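You operate a simulated robot arm through the tools that you are given. There is no shell and no other tool. Be economical: measure what you need, move in short steps, check, and stop when the job is done.

Carry out the task below with a simulated two-armed robot. There is one attempt and no reset: what you move stays moved.

## Task
Give the brass cap from the pale board three strokes of plaster and stand it on the dark board.
Fine: shut the valve again, slider back to the middle, no plaster spilt.

It is judged by the outcome, as a careful person would: the job done as asked, and still so three seconds after it is handed in. It fails if anything else is knocked over, pushed out of place, dropped, spilled or broken. Lids that push on must go on centred and level and be pressed home; caps that screw on are set level and turned clockwise until they are tight.

## Robot
Two 7-joint arms with two-finger grippers on one trunk that stands fixed in place. Base frame: the origin is at the foot of the trunk, x ahead of it, y to its left, z up; the work surface is at about z = 0.78. Units: m, degrees, N and s.
The left shoulder is at [0.036, 0.175, 1.253], the right one opposite. With the tool pointing down near the work surface each hand reaches from about 0.1 to 0.82 m from the base axis, measured 20 degrees to its own side. Payload 2.94 kg a hand.
Tool frame (each hand has its own): the origin (TCP) lies between the finger pads and is the grasp point; the fingertips stand 0.03 m ahead of it; z points along the fingers, y is the line along which they close. Largest opening 0.138 m; the body of the gripper starts 0.109 m behind the TCP.
Orientation is told as [roll, pitch, yaw] about the base's x, y, z axes, in that order, counted from this pose: with the fingers straight down and closing along the base's y, the tool's x points along the base's -x, its y along +y and its z along -z.

## Interface
- The arms move only by the tool servo_tool. It takes "left_targets", "right_targets" or both (then of equal length, played together; a hand with none holds still); each is a list of rows, each an object (a shift or turn left out is 0, a gripper value left out holds the last) with "gripper": the gripper command, from -1 (fully open) to 1 (shut), values between in proportion; "dp": the shift along the base's x, y, z in m, a list of three; "rot": the turn, a rotation vector about the base's x, y, z in degrees, a list of three. In form: [{"gripper": gripper, "dp": [dx, dy, dz], "rot": [wx, wy, wz]}, ...]. A call has 1 to 8 rows; each row is the pose to reach, as a shift and turn from the pose commanded when the call began. A row lasts 0.2 s, in which the tool goes at most 0.05 m and 8.6 degrees; a call with a longer step from one row to the next is refused whole, and so is a gripper value outside its range. Where a pose cannot be reached the arm comes as near as it can. A force on the tool above 40 N (or 10 N above the force at the start of the call, whichever is more), or a blocked arm, ends the call early, and 0.2 s more pass. Each finger halts on what it meets, pressing with about 35 N; the grip force reading is that of the motor and also rises with nothing between the fingers. The clock runs only during rows and for 0.2 s after the last one: add rows that repeat a pose to give the fingers time. It gives the time, the measured TCP pose, the force on the tool (base axes), the opening and the grip force at its end, in the units of the frame above (readings bear some noise), with the torque about the TCP (base axes, N m) and any sound that the robot's microphone picked up.
- Cameras (640 x 400 px; columns grow to the right, rows downward): "scene" is now at [0.079, 0.0428, 1.7273]; the picture's right is [0.52, -0.85, 0.00], its down [-0.64, -0.39, -0.66] and it looks along [0.56, 0.35, -0.75] (base axes); focal length 324 px, centre (320, 200). "left" rides on the left gripper at [0.071, -0.019, -0.146] in its tool frame; the picture's right is [0.26, 0.97, 0.00], its down [-0.85, 0.23, -0.48] and it looks along [-0.46, 0.13, 0.88] (tool axes); focal length 280 px, centre (320, 200). "right" rides on the right gripper at [0.071, 0.019, -0.146] in its tool frame; the picture's right is [-0.26, 0.97, 0.00], its down [-0.85, -0.23, -0.48] and it looks along [-0.46, -0.12, 0.88] (tool axes); focal length 280 px, centre (320, 200). There is no depth. A picture from a camera that has moved, and an enlarged one, comes with that camera's place and axes in the base frame and with its lens.
- camera(camera): a new picture of that camera. No time passes.
- raise_lower(by): slides the trunk up (or, below 0, down) by that many m; the arms and the scene camera ride with it, the base frame stays. It gives what a move gives, with no picture.
- turn_head(pan, tilt): turns the head with the scene camera to pan (to the left, within 120 degrees either way) and tilt (down, from -29 to 69), counted from straight ahead of the robot. It gives what a move gives.
- close_up(camera, box): a new picture of the part [left, top, right, bottom] of that camera's present view, enlarged. No time passes.
- hand_in(): hands the job in; it is judged then, once.

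Go step by step. Nothing tells you positions but the pictures and the camera data: compare them with the known pose of the tool, close in by small moves and look again before you grip or let go. The budget is 120 turns and 86 pictures, counting those below and the enlarged ones. Unless the task says otherwise, let go and move clear before handing in, and close with one line.

The tools are called by a JSON object that holds its "method" and its "body". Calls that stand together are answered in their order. servo_tool: Moves the arms, as the interface text tells. Its arguments: {"type":"object","properties":{"left_targets":{"type":"array","items":{"type":"object","properties":{"gripper":{"type":"number"},"dp":{"type":"array","items":{"type":"number"}},"rot":{"type":"array","items":{"type":"number"}}}}},"right_targets":{"type":"array","items":{"type":"object","properties":{"gripper":{"type":"number"},"dp":{"type":"array","items":{"type":"number"}},"rot":{"type":"array","items":{"type":"number"}}}}}},"required":[]} The other tools are called the same way: raise_lower (by) slides the trunk up or down; turn_head (pan, tilt) turns the head that bears the scene camera; camera (camera) takes a picture; close_up (camera, box) takes an enlarged picture of a part of a camera's view; hand_in () hands the job in.

At the start:

```text
time_s: 0.0
left_ee_pos: [0.3546, 0.4852, 1.2815]
left_tcp_rot: [0.0, 0.0, -0.1]
left_contact_force: [-0.3, -0.2, -0.2]
left_torque: [-0.03, -0.02, -0.02]
left_gripper_width: 0.1378
left_gripper_force: 0.0
right_ee_pos: [0.5073, 0.0625, 1.2897]
right_tcp_rot: [0.1, 0.1, 0.0]
right_contact_force: [0.0, 0.5, -0.3]
right_torque: [-0.01, 0.03, -0.03]
right_gripper_width: 0.1383
right_gripper_force: 0.1
trunk travel left (down, up): [-0.425, 0.309]
head pan, tilt: [31.7, 48.8]
```

scene: 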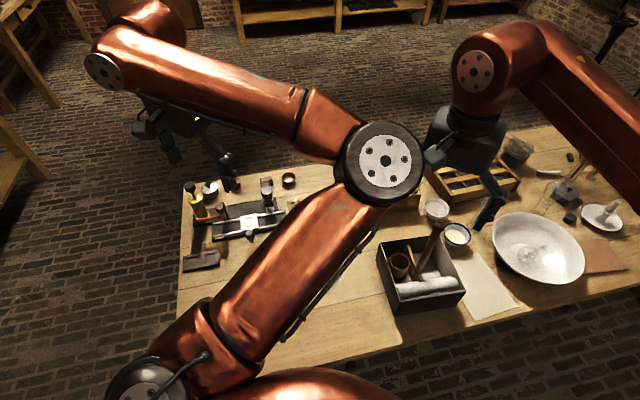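
right: 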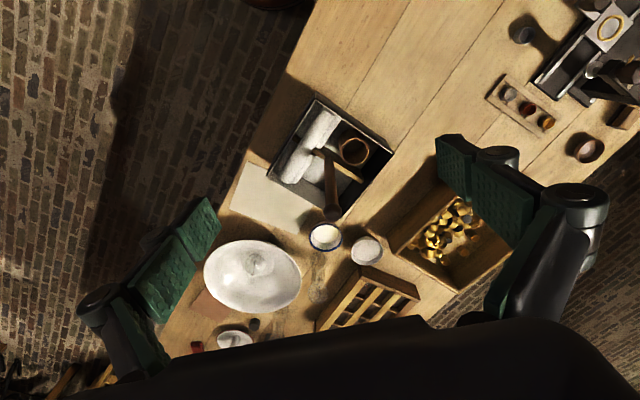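
left: 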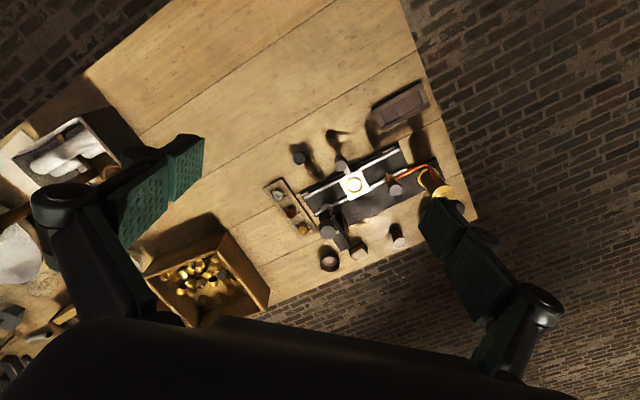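

I see a bench with a dispensing device at the left end: a dark base with rails, a slider, and a small pale board carrying three caps. I'll enlarge the left view to understand it.

{"method": "close_up", "body": {"camera": "left", "box": [250, 70, 490, 280]}}

{"method": "close_up", "body": {"camera": "scene", "box": [170, 160, 330, 280]}}

```text
1.90 times, centred on (370, 175) of left
camera zoom: at [0.2837, 0.4673, 1.4272], right [-0.26, 0.97, 0.0], down [0.85, 0.23, 0.48], along [0.46, 0.12, -0.88], focal length 534 px, centre (225, 248)
```

zoom: 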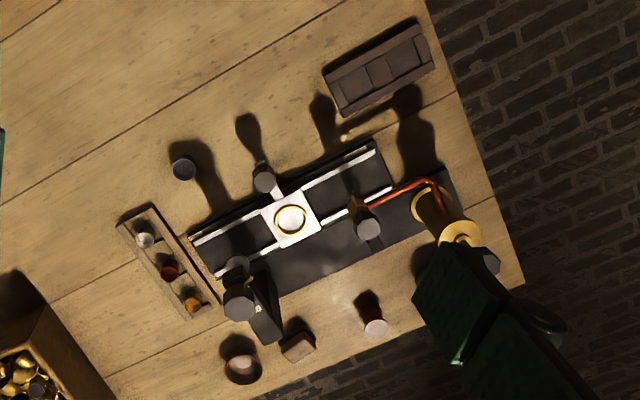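

```text
3.33 times, centred on (250, 220) of scene
camera zoom: at [0.079, 0.0428, 1.7273], right [0.52, -0.85, 0.0], down [-0.64, -0.39, -0.66], along [0.56, 0.35, -0.75], focal length 1080 px, centre (553, 133)
```

zoom: 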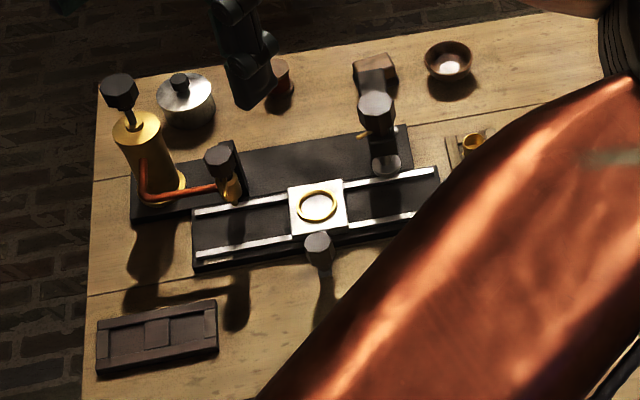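

The device has a carriage with a ring seat between two stations. I'll bring the left hand camera closer to read it.

{"method": "servo_tool", "body": {"left_targets": [{"dp": [-0.02, 0.02, -0.04]}, {"dp": [-0.04, 0.03, -0.08]}, {"dp": [-0.06, 0.04, -0.12]}, {"dp": [-0.06, 0.04, -0.16]}, {"dp": [-0.06, 0.04, -0.18]}]}}

{"method": "camera", "body": {"camera": "left"}}

{"method": "camera", "body": {"camera": "scene"}}

```text
time_s: 1.2
left_ee_pos: [0.2963, 0.5247, 1.1012]
left_tcp_rot: [0.1, -0.1, -0.1]
left_contact_force: [0.3, 1.5, 0.6]
left_torque: [-0.02, 0.0, -0.01]
left_gripper_width: 0.138
left_gripper_force: 0.0
right_ee_pos: [0.5065, 0.0618, 1.2909]
right_tcp_rot: [0.0, 0.1, 0.0]
right_contact_force: [-0.9, 0.6, 0.3]
right_torque: [0.02, -0.02, 0.01]
right_gripper_width: 0.138
right_gripper_force: 0.0
trunk travel left (down, up): [-0.425, 0.309]
head pan, tilt: [31.7, 48.8]
```

```text
80 pictures are left
camera left: at [0.2246, 0.5068, 1.2458], right [-0.26, 0.97, 0.0], down [0.85, 0.23, 0.48], along [0.46, 0.13, -0.88], focal length 280 px, centre (320, 200)
```

left: 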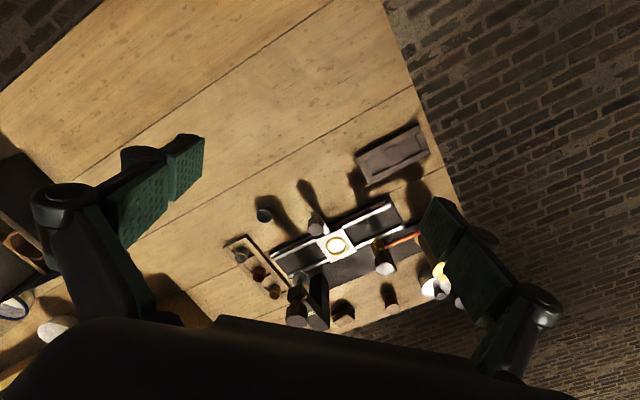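

```text
79 pictures are left
camera scene: at [0.0786, 0.0428, 1.7273], right [0.52, -0.85, 0.0], down [-0.64, -0.39, -0.66], along [0.56, 0.35, -0.75], focal length 324 px, centre (320, 200)
```

scene: 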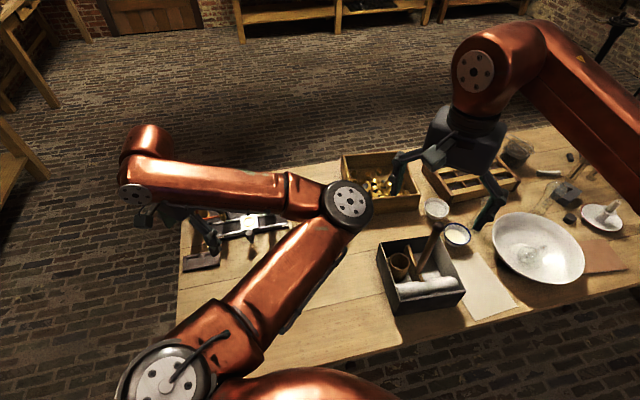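

{"method": "close_up", "body": {"camera": "left", "box": [210, 170, 450, 330]}}

```text
2.50 times, centred on (330, 250) of left
camera zoom: at [0.2246, 0.5068, 1.2458], right [-0.26, 0.97, 0.0], down [0.85, 0.23, 0.48], along [0.46, 0.13, -0.88], focal length 701 px, centre (295, 75)
```

zoom: 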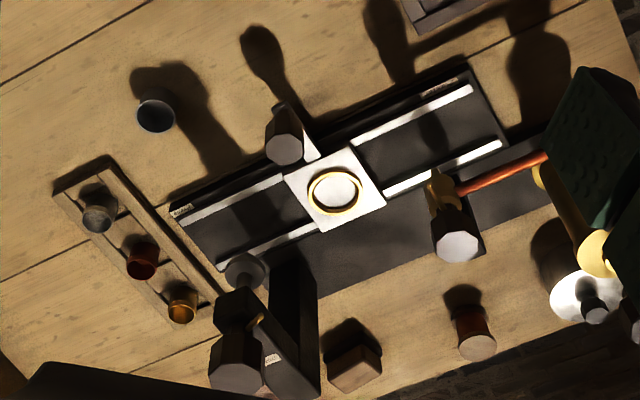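

{"method": "close_up", "body": {"camera": "left", "box": [262, 225, 302, 265]}}

{"method": "close_up", "body": {"camera": "left", "box": [280, 265, 340, 335]}}

{"method": "close_up", "body": {"camera": "left", "box": [350, 190, 430, 275]}}

```text
10.00 times, centred on (282, 245) of left
camera zoom: at [0.2246, 0.5068, 1.2458], right [-0.26, 0.97, 0.0], down [0.85, 0.23, 0.48], along [0.46, 0.13, -0.88], focal length 2804 px, centre (700, -250)
```

zoom: 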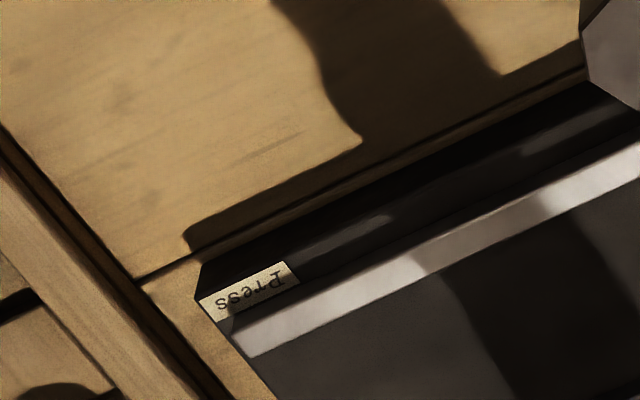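

```text
5.71 times, centred on (310, 300) of left
camera zoom: at [0.2246, 0.5068, 1.2458], right [-0.26, 0.97, 0.0], down [0.85, 0.23, 0.48], along [0.46, 0.13, -0.88], focal length 1602 px, centre (377, -371)
```

zoom: 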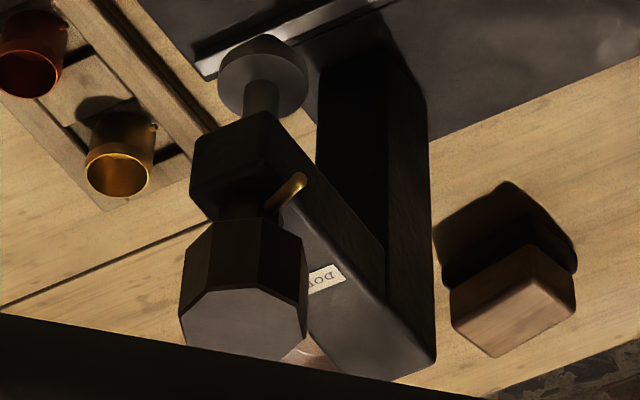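

```text
4.71 times, centred on (390, 232) of left
camera zoom: at [0.2246, 0.5068, 1.2458], right [-0.26, 0.97, 0.0], down [0.85, 0.23, 0.48], along [0.46, 0.13, -0.88], focal length 1320 px, centre (-9, 47)
```

zoom: 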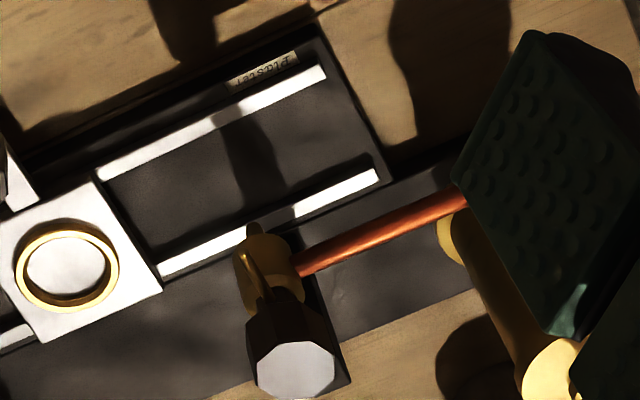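

The +y end is labelled "Plaster", fed by the brass pump through a nozzle with a dark valve knob; the other end is the press. I'll shift the left hand to see the valve and pump unobstructed.

{"method": "servo_tool", "body": {"left_targets": [{"dp": [0, 0.05, 0]}, {"dp": [0, 0.1, 0]}, {"dp": [0, 0.15, 0]}, {"dp": [0, 0.18, 0]}]}}

{"method": "camera", "body": {"camera": "left"}}

```text
time_s: 2.2
left_ee_pos: [0.2957, 0.705, 1.1019]
left_tcp_rot: [-0.1, -0.1, -0.1]
left_contact_force: [0.6, 0.5, -0.6]
left_torque: [-0.04, 0.02, -0.01]
left_gripper_width: 0.138
left_gripper_force: 0.0
right_ee_pos: [0.5061, 0.0627, 1.2895]
right_tcp_rot: [-0.1, 0.0, 0.0]
right_contact_force: [0.2, -0.2, -0.5]
right_torque: [-0.04, -0.02, -0.01]
right_gripper_width: 0.1381
right_gripper_force: 0.0
trunk travel left (down, up): [-0.425, 0.309]
head pan, tilt: [31.7, 48.8]
```

```text
74 pictures are left
camera left: at [0.2235, 0.6873, 1.247], right [-0.26, 0.97, 0.0], down [0.85, 0.23, 0.48], along [0.46, 0.12, -0.88], focal length 280 px, centre (320, 200)
```

left: 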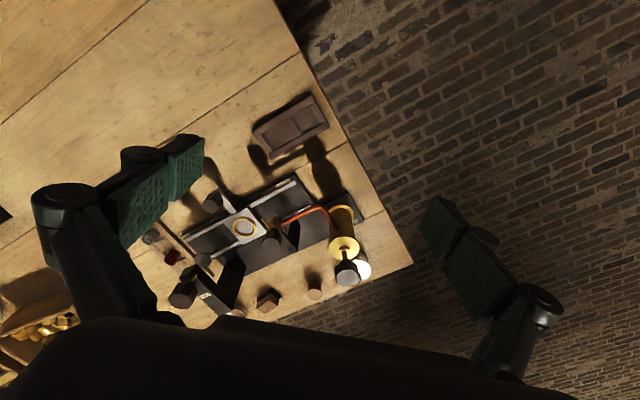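

{"method": "close_up", "body": {"camera": "left", "box": [235, 180, 385, 300]}}

{"method": "close_up", "body": {"camera": "left", "box": [250, 200, 310, 250]}}

{"method": "close_up", "body": {"camera": "left", "box": [240, 90, 340, 160]}}

{"method": "close_up", "body": {"camera": "scene", "box": [170, 160, 330, 280]}}

```text
3.33 times, centred on (310, 240) of left
camera zoom: at [0.2235, 0.6873, 1.247], right [-0.26, 0.97, 0.0], down [0.85, 0.23, 0.48], along [0.46, 0.12, -0.88], focal length 935 px, centre (353, 67)
```

zoom: 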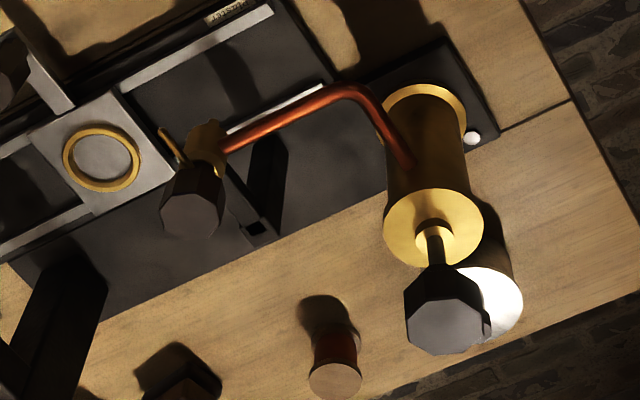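

```text
8.00 times, centred on (280, 225) of left
camera zoom: at [0.2235, 0.6873, 1.247], right [-0.26, 0.97, 0.0], down [0.85, 0.23, 0.48], along [0.46, 0.12, -0.88], focal length 2243 px, centre (640, 0)
```

zoom: 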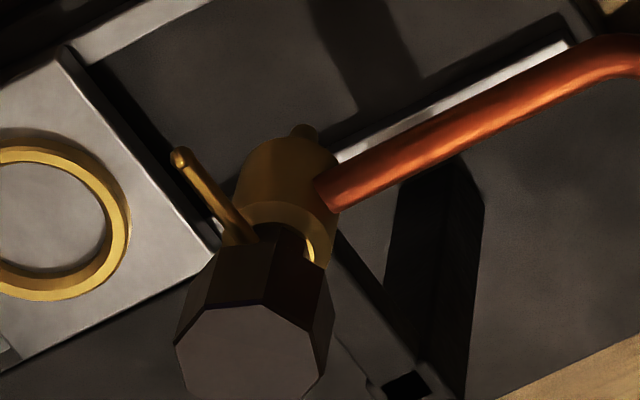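

```text
5.71 times, centred on (290, 125) of left
camera zoom: at [0.2235, 0.6873, 1.247], right [-0.26, 0.97, 0.0], down [0.85, 0.23, 0.48], along [0.46, 0.12, -0.88], focal length 1602 px, centre (491, 629)
```

zoom: 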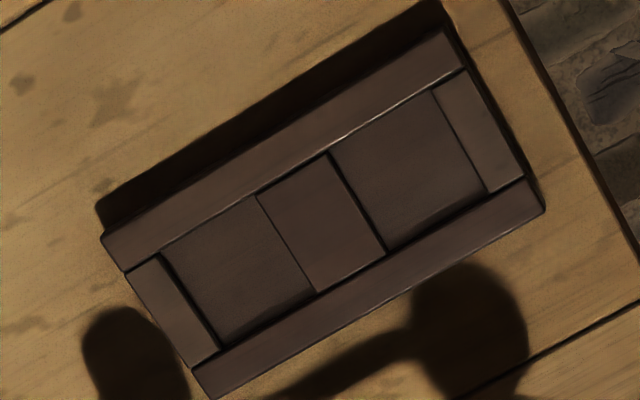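

```text
3.33 times, centred on (250, 220) of scene
camera zoom: at [0.0792, 0.0451, 1.7272], right [0.52, -0.85, 0.0], down [-0.64, -0.4, -0.66], along [0.56, 0.34, -0.75], focal length 1080 px, centre (553, 133)
```

zoom: 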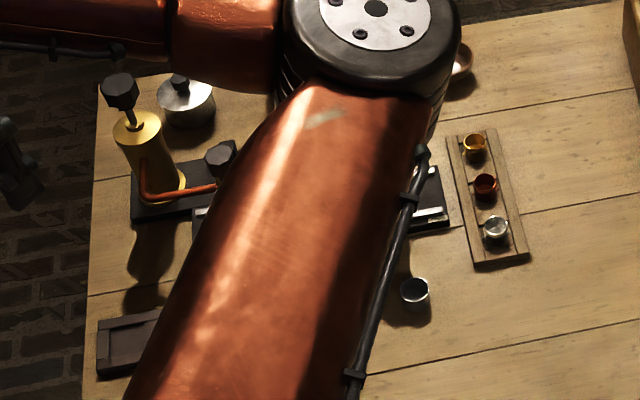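

The dark board has two recesses, the valve has a brass pointer, and the pump has a plunger knob. I'll tilt the left hand to look at the valve, nozzle and pump more from the side.

{"method": "servo_tool", "body": {"left_targets": [{"dp": [0, -0.02, -0.02], "rot": [0, -8, 0]}, {"dp": [-0.01, -0.04, -0.05], "rot": [0, -16, 0]}, {"dp": [-0.01, -0.05, -0.07], "rot": [0, -24, 0]}, {"dp": [-0.01, -0.05, -0.07], "rot": [0, -30, 0]}]}}

{"method": "camera", "body": {"camera": "left"}}

```text
time_s: 3.2
left_ee_pos: [0.2851, 0.6556, 1.0326]
left_tcp_rot: [0.0, -30.1, -0.1]
left_contact_force: [-0.6, -0.3, -0.3]
left_torque: [-0.01, 0.0, 0.0]
left_gripper_width: 0.1384
left_gripper_force: 0.0
right_ee_pos: [0.5055, 0.0622, 1.2902]
right_tcp_rot: [0.0, 0.0, 0.0]
right_contact_force: [-0.7, 0.8, -0.4]
right_torque: [0.01, 0.0, 0.02]
right_gripper_width: 0.1382
right_gripper_force: 0.0
trunk travel left (down, up): [-0.425, 0.309]
head pan, tilt: [31.7, 48.8]
```

```text
69 pictures are left
camera left: at [0.1497, 0.6374, 1.1227], right [-0.23, 0.97, -0.13], down [0.5, 0.23, 0.84], along [0.84, 0.12, -0.53], focal length 280 px, centre (320, 200)
```

left: 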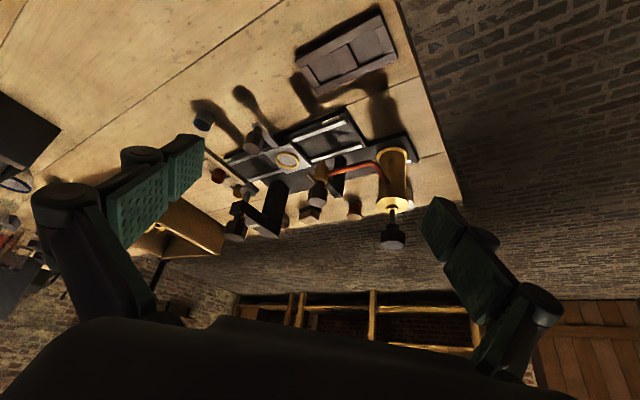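

{"method": "close_up", "body": {"camera": "left", "box": [300, 145, 360, 215]}}

{"method": "close_up", "body": {"camera": "left", "box": [190, 90, 430, 260]}}

{"method": "close_up", "body": {"camera": "left", "box": [190, 140, 310, 250]}}

```text
5.71 times, centred on (330, 180) of left
camera zoom: at [0.1497, 0.6374, 1.1227], right [-0.23, 0.97, -0.13], down [0.5, 0.23, 0.84], along [0.84, 0.12, -0.53], focal length 1602 px, centre (263, 314)
```

zoom: 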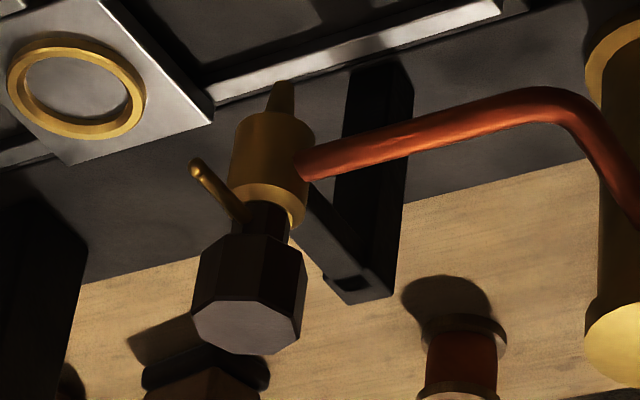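

```text
2.35 times, centred on (310, 175) of left
camera zoom: at [0.1497, 0.6374, 1.1227], right [-0.23, 0.97, -0.13], down [0.5, 0.23, 0.84], along [0.84, 0.12, -0.53], focal length 660 px, centre (344, 259)
```

zoom: 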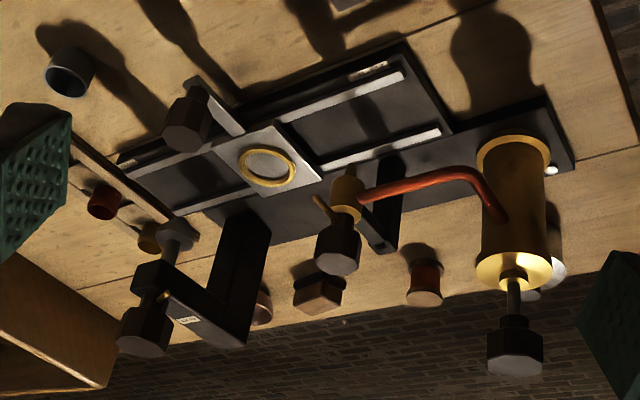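

```text
3.64 times, centred on (250, 195) of left
camera zoom: at [0.1497, 0.6374, 1.1227], right [-0.23, 0.97, -0.13], down [0.5, 0.23, 0.84], along [0.84, 0.12, -0.53], focal length 1020 px, centre (574, 218)
```

zoom: 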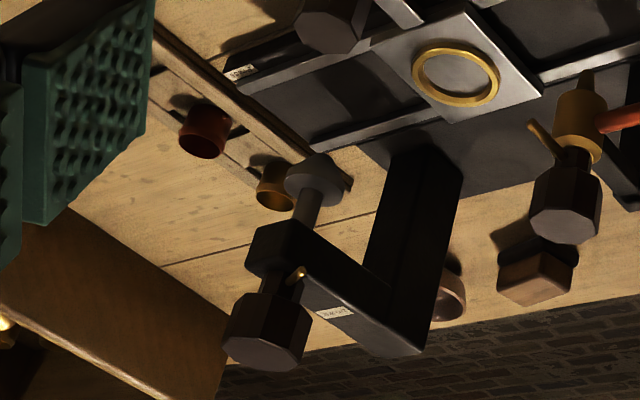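

{"method": "close_up", "body": {"camera": "left", "box": [355, 135, 425, 255]}}

{"method": "close_up", "body": {"camera": "left", "box": [290, 10, 400, 100]}}

```text
3.33 times, centred on (390, 195) of left
camera zoom: at [0.1497, 0.6374, 1.1227], right [-0.23, 0.97, -0.13], down [0.5, 0.23, 0.84], along [0.84, 0.12, -0.53], focal length 935 px, centre (87, 217)
```

zoom: 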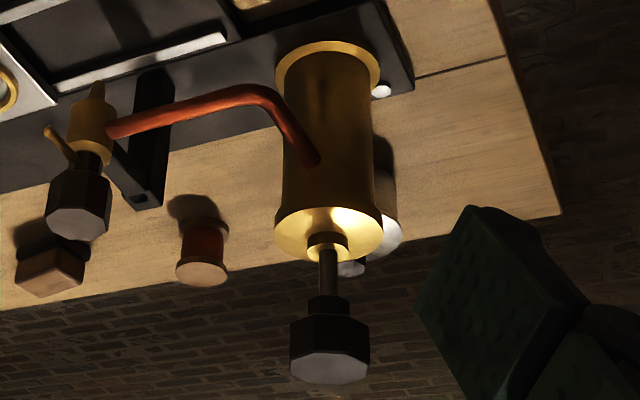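

```text
4.44 times, centred on (345, 55) of left
camera zoom: at [0.1497, 0.6374, 1.1227], right [-0.23, 0.97, -0.13], down [0.5, 0.23, 0.84], along [0.84, 0.12, -0.53], focal length 1246 px, centre (209, 844)
```

zoom: 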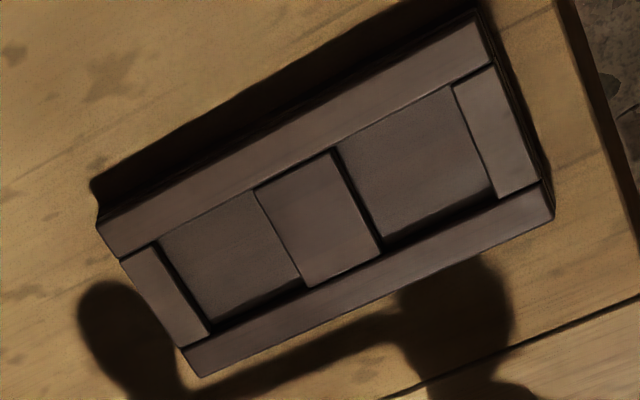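

Geometry is clear: cap near (0.70, 0.534), ring seat near (0.533, 0.62), dark board recesses near (0.367, 0.650) and (0.325, 0.692). I'll level the hand, turn it −46° to match the device, and go above the cap.

{"method": "servo_tool", "body": {"left_targets": [{"dp": [0.0, -0.02, 0.04], "rot": [0, 8, 0]}, {"dp": [0.02, -0.04, 0.08], "rot": [0, 16, 0]}, {"dp": [0.05, -0.06, 0.12], "rot": [0, 24, 0]}, {"dp": [0.09, -0.08, 0.14], "rot": [0, 30, 0]}]}}

{"method": "servo_tool", "body": {"left_targets": [{"dp": [0.045, -0.01, 0], "rot": [0, 0, -8]}, {"dp": [0.09, -0.02, 0], "rot": [0, 0, -16]}, {"dp": [0.13, -0.03, 0], "rot": [0, 0, -24]}, {"dp": [0.17, -0.04, 0], "rot": [0, 0, -32]}, {"dp": [0.21, -0.045, 0], "rot": [0, 0, -40]}, {"dp": [0.25, -0.05, 0], "rot": [0, 0, -46]}, {"dp": [0.28, -0.05, 0], "rot": [0, 0, -46]}]}}

{"method": "camera", "body": {"camera": "left"}}

```text
refused: row 3 steps farther than a row can; nothing moved
```

```text
time_s: 4.8
left_ee_pos: [0.5677, 0.6057, 1.031]
left_tcp_rot: [0.0, -30.1, -46.2]
left_contact_force: [-1.5, 0.6, -0.7]
left_torque: [0.01, 0.01, 0.0]
left_gripper_width: 0.1379
left_gripper_force: 0.1
right_ee_pos: [0.5073, 0.0624, 1.2904]
right_tcp_rot: [-0.1, 0.1, 0.0]
right_contact_force: [0.1, -0.6, -0.1]
right_torque: [0.04, -0.04, -0.02]
right_gripper_width: 0.1379
right_gripper_force: 0.1
trunk travel left (down, up): [-0.425, 0.309]
head pan, tilt: [31.7, 48.8]
```

```text
63 pictures are left
camera left: at [0.4596, 0.6903, 1.1208], right [0.54, 0.83, -0.13], down [0.51, -0.2, 0.84], along [0.67, -0.52, -0.53], focal length 280 px, centre (320, 200)
```

left: 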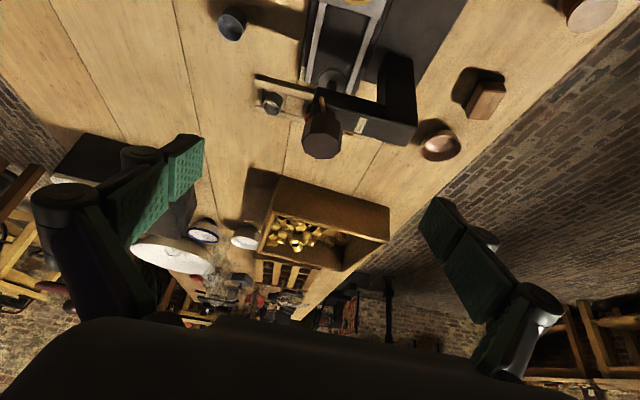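

The first move was refused (too long a step), but the second was clear of everything. Now levelling the hand and rising.

{"method": "servo_tool", "body": {"left_targets": [{"dp": [0.0, 0, 0.03], "rot": [5.6, 5.4, 0]}, {"dp": [0.02, -0.02, 0.06], "rot": [11.2, 10.8, 0]}, {"dp": [0.04, -0.04, 0.08], "rot": [16.8, 16.2, 0]}, {"dp": [0.06, -0.06, 0.08], "rot": [21.7, 20.9, 0]}, {"dp": [0.08, -0.07, 0.08], "rot": [21.7, 20.9, 0]}]}}

{"method": "camera", "body": {"camera": "left"}}

```text
time_s: 6.0
left_ee_pos: [0.6454, 0.5357, 1.1099]
left_tcp_rot: [0.0, 0.2, -46.0]
left_contact_force: [0.0, 0.2, 0.1]
left_torque: [-0.02, 0.02, 0.0]
left_gripper_width: 0.1381
left_gripper_force: 0.1
right_ee_pos: [0.5069, 0.0628, 1.2902]
right_tcp_rot: [0.0, 0.1, 0.0]
right_contact_force: [0.4, -0.5, 0.0]
right_torque: [-0.03, -0.02, -0.01]
right_gripper_width: 0.1377
right_gripper_force: 0.2
trunk travel left (down, up): [-0.425, 0.309]
head pan, tilt: [31.7, 48.8]
```

```text
62 pictures are left
camera left: at [0.5822, 0.575, 1.2545], right [0.51, 0.86, 0.0], down [0.76, -0.45, 0.47], along [0.41, -0.24, -0.88], focal length 280 px, centre (320, 200)
```

left: 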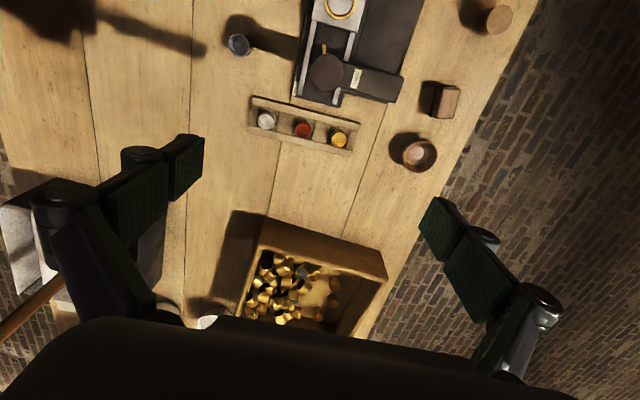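

{"method": "close_up", "body": {"camera": "left", "box": [240, 80, 370, 170]}}

{"method": "close_up", "body": {"camera": "left", "box": [290, 30, 410, 110]}}

```text
4.44 times, centred on (305, 125) of left
camera zoom: at [0.5822, 0.575, 1.2545], right [0.51, 0.86, 0.0], down [0.76, -0.45, 0.47], along [0.41, -0.24, -0.88], focal length 1246 px, centre (387, 533)
```

zoom: 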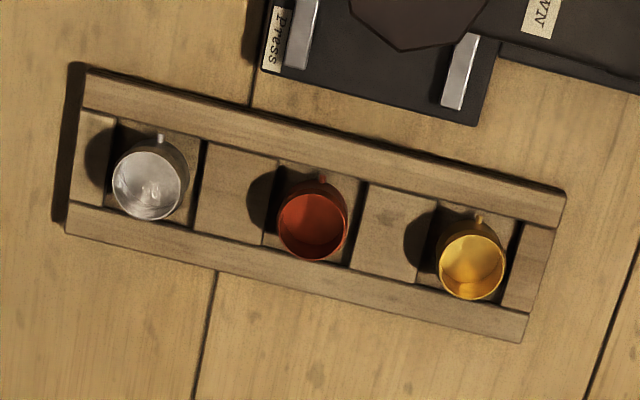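

```text
5.00 times, centred on (350, 70) of left
camera zoom: at [0.5822, 0.575, 1.2545], right [0.51, 0.86, 0.0], down [0.76, -0.45, 0.47], along [0.41, -0.24, -0.88], focal length 1402 px, centre (170, 850)
```

zoom: 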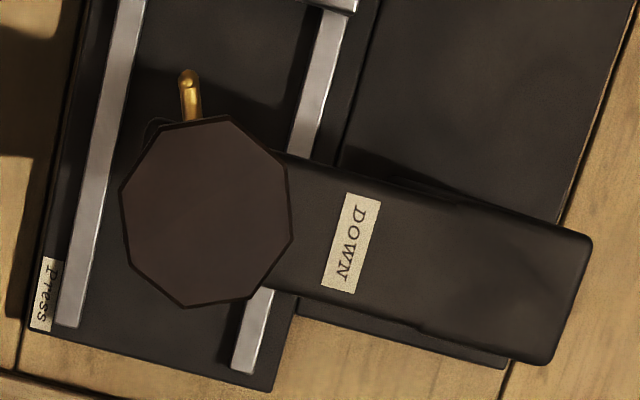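

The brass cap is in the end slot of the pale board, with its rows at exactly 45°. I'll partly close the gripper, move over it and descend to a check height.

{"method": "servo_tool", "body": {"left_targets": [{"gripper": 0.275, "dp": [0.03, 0, 0], "rot": [0, 0, 1]}, {"dp": [0.064, 0, -0.03], "rot": [0, 0, 1]}, {"dp": [0.064, 0, -0.07], "rot": [0, 0, 1]}, {"dp": [0.064, 0, -0.11], "rot": [0, 0, 1]}, {"dp": [0.064, 0, -0.15], "rot": [0, 0, 1]}, {"dp": [0.064, 0, -0.19], "rot": [0, 0, 1]}, {"dp": [0.064, 0, -0.21], "rot": [0, 0, 1]}]}}

{"method": "camera", "body": {"camera": "left"}}

```text
time_s: 7.6
left_ee_pos: [0.709, 0.5369, 0.9031]
left_tcp_rot: [0.0, 0.1, -45.0]
left_contact_force: [0.3, 0.4, -0.1]
left_torque: [-0.01, 0.0, -0.02]
left_gripper_width: 0.05
left_gripper_force: 0.1
right_ee_pos: [0.5078, 0.0638, 1.2894]
right_tcp_rot: [0.0, 0.1, 0.0]
right_contact_force: [-0.2, 0.3, 0.1]
right_torque: [-0.04, 0.0, -0.03]
right_gripper_width: 0.1378
right_gripper_force: 0.0
trunk travel left (down, up): [-0.425, 0.309]
head pan, tilt: [31.7, 48.8]
```

```text
59 pictures are left
camera left: at [0.6453, 0.5741, 1.0476], right [0.5, 0.87, 0.0], down [0.76, -0.44, 0.47], along [0.41, -0.24, -0.88], focal length 280 px, centre (320, 200)
```

left: 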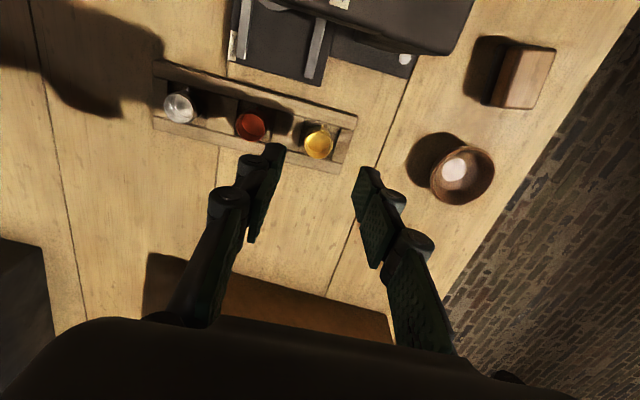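

{"method": "close_up", "body": {"camera": "left", "box": [280, 105, 370, 185]}}

```text
5.00 times, centred on (325, 145) of left
camera zoom: at [0.6453, 0.5741, 1.0476], right [0.5, 0.87, 0.0], down [0.76, -0.44, 0.47], along [0.41, -0.24, -0.88], focal length 1402 px, centre (295, 475)
```

zoom: 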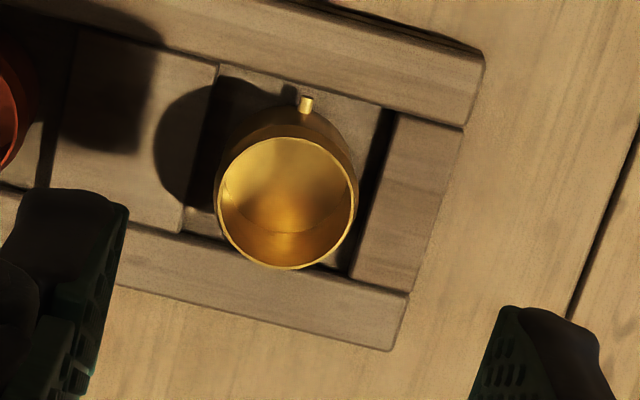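

The cap is centred between the fingers. Descending to just above the board's rim.

{"method": "servo_tool", "body": {"left_targets": [{"dp": [0, -0.0005, -0.02]}, {"dp": [0, -0.0005, -0.04]}, {"dp": [0, -0.0005, -0.055]}, {"dp": [0, -0.0005, -0.066]}, {"dp": [0, -0.0005, -0.068]}]}}

{"method": "close_up", "body": {"camera": "left", "box": [240, 90, 420, 210]}}

```text
time_s: 8.8
left_ee_pos: [0.7102, 0.5341, 0.8345]
left_tcp_rot: [0.1, 0.1, -45.1]
left_contact_force: [-0.3, -0.7, -0.1]
left_torque: [0.01, 0.01, -0.01]
left_gripper_width: 0.0498
left_gripper_force: 0.0
right_ee_pos: [0.5063, 0.0612, 1.2901]
right_tcp_rot: [0.0, 0.1, -0.1]
right_contact_force: [0.6, 0.5, 0.2]
right_torque: [-0.03, 0.0, 0.01]
right_gripper_width: 0.1377
right_gripper_force: 0.1
trunk travel left (down, up): [-0.425, 0.309]
head pan, tilt: [31.7, 48.8]
```

```text
3.33 times, centred on (330, 150) of left
camera zoom: at [0.6456, 0.5733, 0.9797], right [0.5, 0.87, 0.0], down [0.76, -0.44, 0.47], along [0.41, -0.24, -0.88], focal length 935 px, centre (287, 367)
```

zoom: 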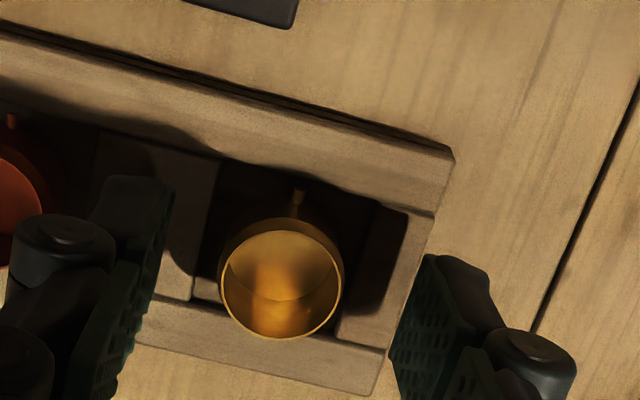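

The rim sits at about z = 0.804, level with my fingertips, so I need roughly 11 mm more. Descending gently in small steps.

{"method": "servo_tool", "body": {"left_targets": [{"dp": [0, 0.001, -0.004]}, {"dp": [0, 0.001, -0.008]}, {"dp": [0, 0.001, -0.01]}]}}

{"method": "close_up", "body": {"camera": "left", "box": [240, 90, 420, 210]}}

```text
time_s: 9.6
left_ee_pos: [0.7057, 0.535, 0.8267]
left_tcp_rot: [0.1, 0.1, -45.0]
left_contact_force: [-0.6, 0.2, 0.0]
left_torque: [0.0, 0.03, 0.01]
left_gripper_width: 0.0499
left_gripper_force: 0.1
left hand out of reach, approached as far as the arm can: row 2, 3
right_ee_pos: [0.5078, 0.063, 1.2907]
right_tcp_rot: [0.0, 0.0, 0.1]
right_contact_force: [0.1, -0.3, 0.5]
right_torque: [-0.03, -0.03, 0.0]
right_gripper_width: 0.1381
right_gripper_force: 0.1
trunk travel left (down, up): [-0.425, 0.309]
head pan, tilt: [31.7, 48.8]
```

```text
3.33 times, centred on (330, 150) of left
camera zoom: at [0.6417, 0.5731, 0.9714], right [0.5, 0.87, 0.0], down [0.76, -0.44, 0.48], along [0.41, -0.24, -0.88], focal length 935 px, centre (287, 367)
```

zoom: 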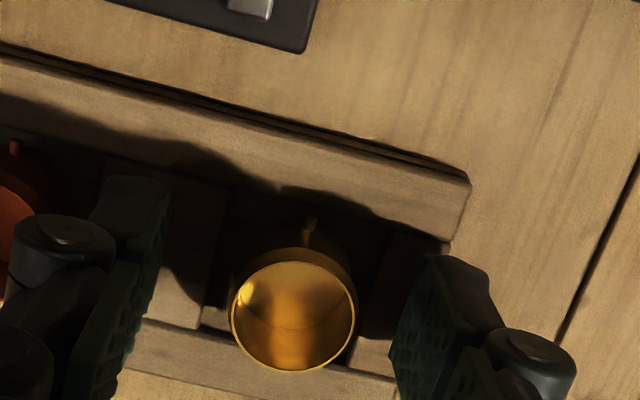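

The arm has reached its limit here. I'll rise, lower the trunk by 0.15 m, and come down again.

{"method": "servo_tool", "body": {"left_targets": [{"dp": [0, 0, 0.04]}, {"dp": [0, 0, 0.08]}, {"dp": [0, 0, 0.12]}, {"dp": [0, 0, 0.16]}, {"dp": [0, 0, 0.2]}]}}

{"method": "raise_lower", "body": {"by": -0.15}}

{"method": "camera", "body": {"camera": "scene"}}

```text
time_s: 10.8
left_ee_pos: [0.7032, 0.5358, 1.0277]
left_tcp_rot: [0.1, 0.0, -45.1]
left_contact_force: [-0.2, 0.0, -0.6]
left_torque: [0.02, -0.05, 0.01]
left_gripper_width: 0.0499
left_gripper_force: 0.1
right_ee_pos: [0.506, 0.0612, 1.2905]
right_tcp_rot: [0.0, 0.0, -0.1]
right_contact_force: [0.3, 0.2, -0.1]
right_torque: [0.01, 0.0, 0.0]
right_gripper_width: 0.1377
right_gripper_force: 0.1
trunk travel left (down, up): [-0.425, 0.309]
head pan, tilt: [31.7, 48.8]
```

```text
time_s: 12.6
left_ee_pos: [0.7044, 0.533, 0.8776]
left_tcp_rot: [0.1, 0.1, -45.2]
left_contact_force: [0.2, -0.3, 1.0]
left_torque: [0.03, -0.02, -0.01]
left_gripper_width: 0.05
left_gripper_force: 0.1
right_ee_pos: [0.5069, 0.0611, 1.1403]
right_tcp_rot: [0.0, 0.0, 0.0]
right_contact_force: [-1.8, -0.1, 1.6]
right_torque: [0.0, -0.05, -0.02]
right_gripper_width: 0.1379
right_gripper_force: 0.1
trunk travel left (down, up): [-0.275, 0.459]
head pan, tilt: [31.7, 48.8]
```

```text
55 pictures are left
camera scene: at [0.1553, 0.043, 1.5757], right [0.52, -0.85, 0.0], down [-0.64, -0.4, -0.66], along [0.56, 0.35, -0.75], focal length 324 px, centre (320, 200)
```

scene: 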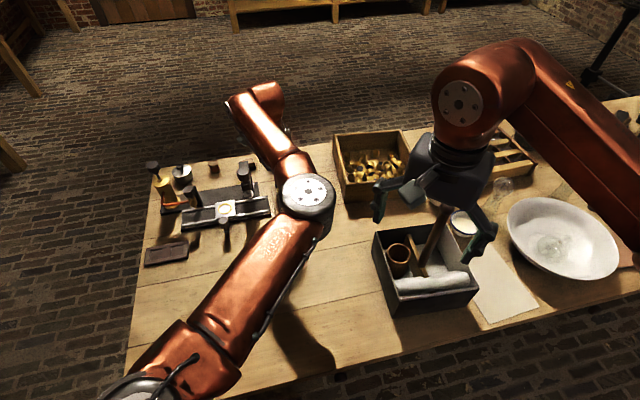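

{"method": "servo_tool", "body": {"left_targets": [{"dp": [0.006, 0.002, -0.015]}, {"dp": [0.006, 0.002, -0.03]}, {"dp": [0.006, 0.002, -0.04]}, {"dp": [0.006, 0.002, -0.046]}, {"dp": [0.006, 0.002, -0.05]}, {"dp": [0.006, 0.002, -0.052]}]}}

{"method": "close_up", "body": {"camera": "left", "box": [240, 90, 420, 210]}}

```text
time_s: 13.9
left_ee_pos: [0.7121, 0.5361, 0.8245]
left_tcp_rot: [0.0, 0.2, -45.1]
left_contact_force: [-0.4, 0.8, 0.4]
left_torque: [-0.02, -0.01, -0.01]
left_gripper_width: 0.0501
left_gripper_force: 0.0
right_ee_pos: [0.5074, 0.0621, 1.141]
right_tcp_rot: [0.0, 0.1, 0.1]
right_contact_force: [-0.1, 0.3, 0.1]
right_torque: [0.0, -0.02, 0.0]
right_gripper_width: 0.1378
right_gripper_force: 0.0
trunk travel left (down, up): [-0.275, 0.459]
head pan, tilt: [31.7, 48.8]
```

```text
3.33 times, centred on (330, 150) of left
camera zoom: at [0.6481, 0.5743, 0.9683], right [0.5, 0.87, 0.0], down [0.76, -0.44, 0.47], along [0.41, -0.24, -0.88], focal length 935 px, centre (287, 367)
```

zoom: 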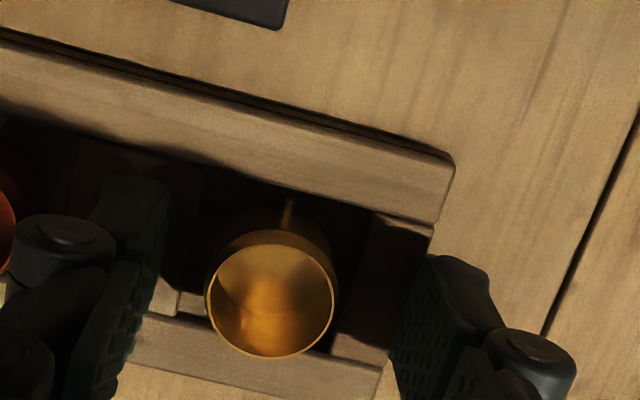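

{"method": "servo_tool", "body": {"left_targets": [{"dp": [-0.0016, -0.0016, -0.002]}, {"dp": [-0.0016, -0.0016, -0.002], "gripper": 0.8}, {"dp": [-0.0016, -0.0016, -0.002]}, {"dp": [-0.0016, -0.0016, -0.002]}, {"dp": [-0.0016, -0.0016, -0.002]}]}}

{"method": "close_up", "body": {"camera": "left", "box": [240, 90, 420, 210]}}

```text
time_s: 15.2
left_ee_pos: [0.7107, 0.5341, 0.8219]
left_tcp_rot: [0.1, 0.0, -45.1]
left_contact_force: [0.4, 0.3, 0.0]
left_torque: [-0.02, 0.01, 0.0]
left_gripper_width: 0.0222
left_gripper_force: 34.9
right_ee_pos: [0.507, 0.0615, 1.1389]
right_tcp_rot: [0.0, 0.1, -0.1]
right_contact_force: [0.2, 0.1, 0.0]
right_torque: [0.0, 0.02, -0.02]
right_gripper_width: 0.1378
right_gripper_force: 0.1
trunk travel left (down, up): [-0.275, 0.459]
head pan, tilt: [31.7, 48.8]
```

```text
3.33 times, centred on (330, 150) of left
camera zoom: at [0.6466, 0.5727, 0.9666], right [0.5, 0.87, 0.0], down [0.76, -0.44, 0.47], along [0.41, -0.24, -0.88], focal length 935 px, centre (287, 367)
```

zoom: 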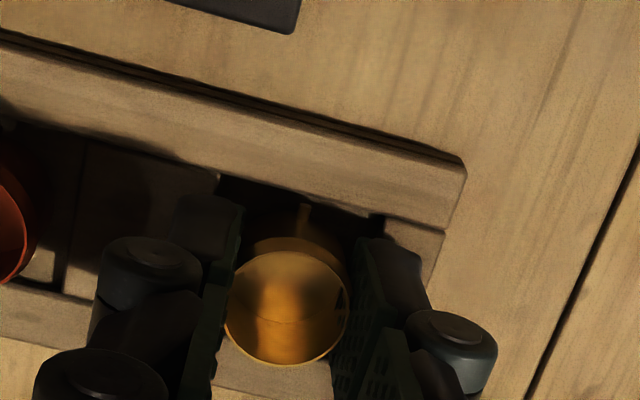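

Gripped (22 mm). Lifting straight up, then moving over the ring seat high above the press.

{"method": "servo_tool", "body": {"left_targets": [{"dp": [0, 0, 0.02]}, {"dp": [0, 0, 0.06]}, {"dp": [0, 0, 0.1]}, {"dp": [0, 0, 0.14]}, {"dp": [0, 0, 0.18]}, {"dp": [0, 0, 0.21]}]}}

{"method": "servo_tool", "body": {"left_targets": [{"dp": [-0.035, 0.017, 0]}, {"dp": [-0.07, 0.034, 0]}, {"dp": [-0.105, 0.051, 0]}, {"dp": [-0.14, 0.068, 0]}, {"dp": [-0.175, 0.085, 0]}, {"dp": [-0.175, 0.085, 0]}]}}

{"method": "camera", "body": {"camera": "left"}}

{"method": "close_up", "body": {"camera": "scene", "box": [130, 140, 290, 280]}}

```text
time_s: 16.6
left_ee_pos: [0.7082, 0.5349, 1.0328]
left_tcp_rot: [0.0, 0.0, -45.1]
left_contact_force: [-0.6, 0.4, -0.9]
left_torque: [0.03, 0.01, 0.0]
left_gripper_width: 0.0221
left_gripper_force: 35.1
right_ee_pos: [0.5057, 0.0614, 1.1397]
right_tcp_rot: [0.0, 0.0, -0.1]
right_contact_force: [-0.6, -0.2, -0.1]
right_torque: [-0.02, 0.01, -0.01]
right_gripper_width: 0.1378
right_gripper_force: 0.1
trunk travel left (down, up): [-0.275, 0.459]
head pan, tilt: [31.7, 48.8]
```

```text
time_s: 17.9
left_ee_pos: [0.5341, 0.6177, 1.035]
left_tcp_rot: [-0.1, 0.3, -45.1]
left_contact_force: [1.4, -1.1, 0.1]
left_torque: [0.02, 0.01, 0.03]
left_gripper_width: 0.0222
left_gripper_force: 35.2
right_ee_pos: [0.5068, 0.0627, 1.1403]
right_tcp_rot: [-0.1, 0.2, 0.0]
right_contact_force: [-0.3, 0.3, -0.1]
right_torque: [-0.01, 0.01, -0.02]
right_gripper_width: 0.1379
right_gripper_force: 0.0
trunk travel left (down, up): [-0.275, 0.459]
head pan, tilt: [31.7, 48.8]
```

```text
52 pictures are left
camera left: at [0.4713, 0.6557, 1.1799], right [0.5, 0.87, 0.0], down [0.76, -0.44, 0.47], along [0.41, -0.24, -0.88], focal length 280 px, centre (320, 200)
```

left: 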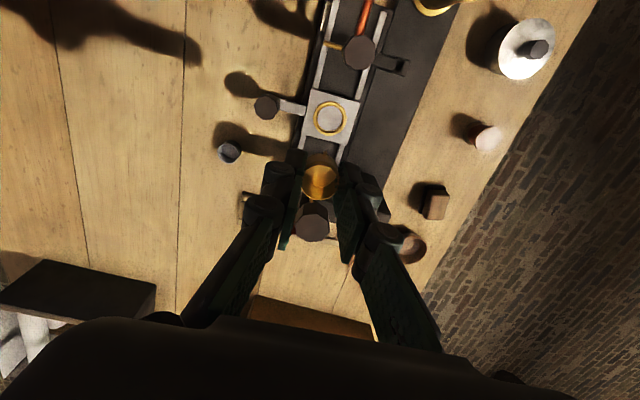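

```text
2.86 times, centred on (210, 210) of scene
camera zoom: at [0.1567, 0.0426, 1.5753], right [0.52, -0.85, 0.0], down [-0.64, -0.39, -0.66], along [0.56, 0.35, -0.75], focal length 926 px, centre (634, 171)
```

zoom: 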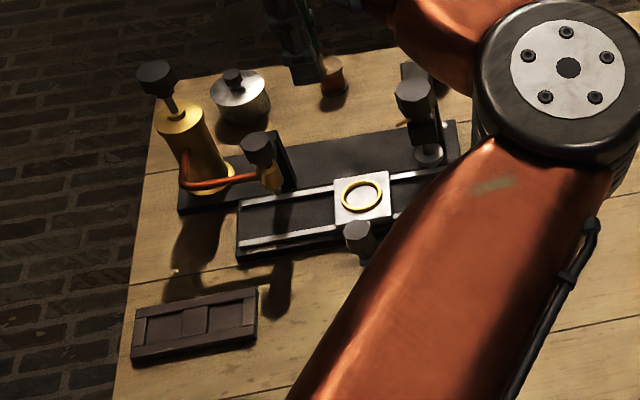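

{"method": "close_up", "body": {"camera": "left", "box": [290, 0, 420, 150]}}

```text
2.67 times, centred on (355, 75) of left
camera zoom: at [0.4713, 0.6557, 1.1799], right [0.5, 0.87, 0.0], down [0.76, -0.44, 0.47], along [0.41, -0.24, -0.88], focal length 748 px, centre (227, 533)
```

zoom: 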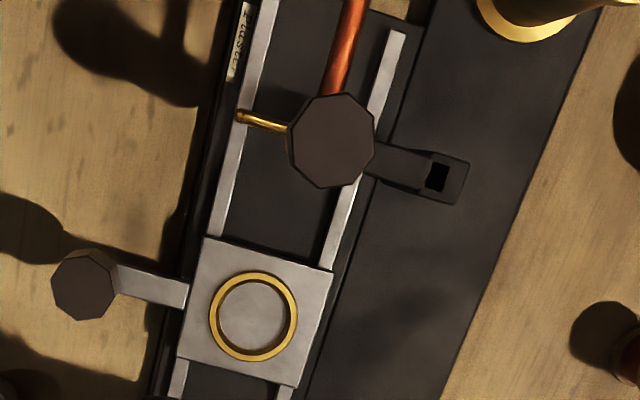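

{"method": "close_up", "body": {"camera": "left", "box": [295, 140, 345, 205]}}

{"method": "close_up", "body": {"camera": "left", "box": [310, 90, 350, 140]}}

```text
6.15 times, centred on (320, 172) of left
camera zoom: at [0.4713, 0.6557, 1.1799], right [0.5, 0.87, 0.0], down [0.76, -0.44, 0.47], along [0.41, -0.24, -0.88], focal length 1726 px, centre (320, 369)
```

zoom: 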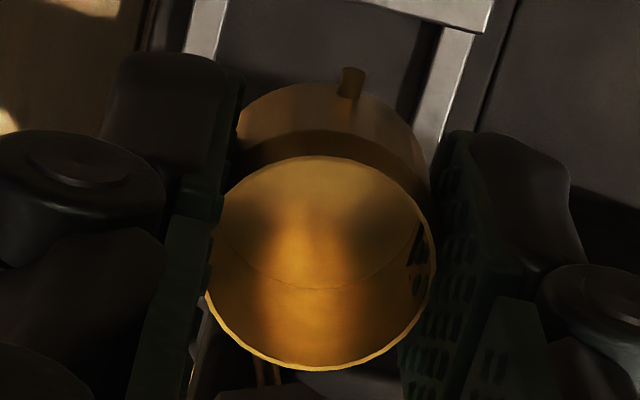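

```text
8.00 times, centred on (330, 115) of left
camera zoom: at [0.4713, 0.6557, 1.1799], right [0.5, 0.87, 0.0], down [0.76, -0.44, 0.47], along [0.41, -0.24, -0.88], focal length 2243 px, centre (240, 880)
```

zoom: 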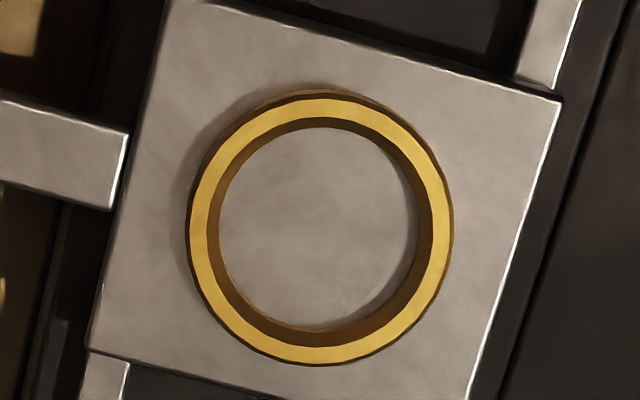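

The seat ring is near (0.5465, 0.627). Shifting over it and descending to about 30 mm above, then checking.

{"method": "servo_tool", "body": {"left_targets": [{"dp": [0.0114, 0.0103, -0.01]}, {"dp": [0.0114, 0.0103, -0.05]}, {"dp": [0.0114, 0.0103, -0.09]}, {"dp": [0.0114, 0.0103, -0.13]}, {"dp": [0.0114, 0.0103, -0.155]}, {"dp": [0.0114, 0.0103, -0.155]}]}}

{"method": "camera", "body": {"camera": "left"}}

{"method": "close_up", "body": {"camera": "scene", "box": [190, 170, 270, 240]}}

```text
time_s: 19.4
left_ee_pos: [0.547, 0.6316, 0.8776]
left_tcp_rot: [0.1, 0.1, -45.1]
left_contact_force: [-0.1, -0.1, 0.3]
left_torque: [0.01, 0.02, 0.0]
left_gripper_width: 0.0221
left_gripper_force: 35.4
right_ee_pos: [0.5078, 0.0621, 1.1405]
right_tcp_rot: [0.0, 0.1, 0.1]
right_contact_force: [0.6, 0.2, -0.3]
right_torque: [-0.01, -0.02, -0.02]
right_gripper_width: 0.1379
right_gripper_force: 0.1
trunk travel left (down, up): [-0.275, 0.459]
head pan, tilt: [31.7, 48.8]
```

```text
47 pictures are left
camera left: at [0.4834, 0.6681, 1.0219], right [0.5, 0.87, 0.0], down [0.76, -0.44, 0.47], along [0.41, -0.24, -0.88], focal length 280 px, centre (320, 200)
```

left: 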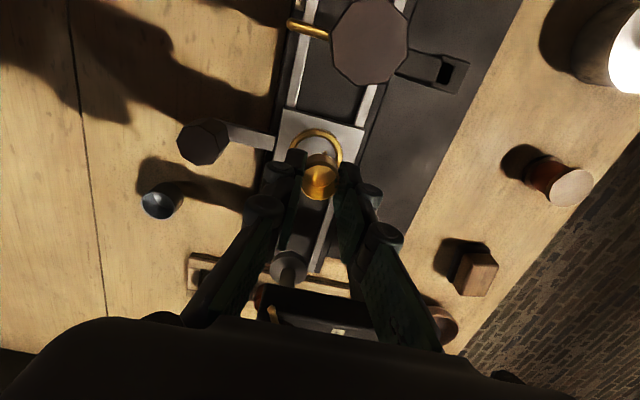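

```text
5.71 times, centred on (230, 205) of scene
camera zoom: at [0.156, 0.0431, 1.5755], right [0.52, -0.85, 0.0], down [-0.64, -0.4, -0.66], along [0.56, 0.35, -0.75], focal length 1852 px, centre (834, 171)
```

zoom: 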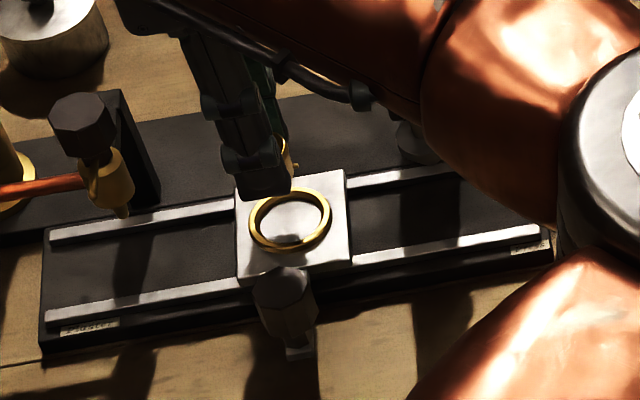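

{"method": "close_up", "body": {"camera": "left", "box": [275, 110, 365, 210]}}

```text
4.00 times, centred on (320, 160) of left
camera zoom: at [0.4834, 0.6681, 1.0219], right [0.5, 0.87, 0.0], down [0.76, -0.44, 0.47], along [0.41, -0.24, -0.88], focal length 1122 px, centre (320, 360)
```

zoom: 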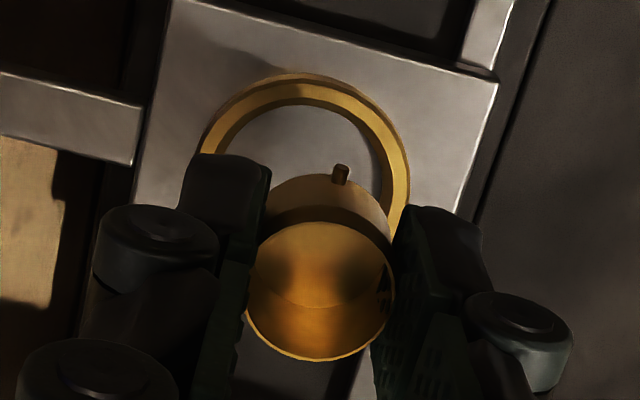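

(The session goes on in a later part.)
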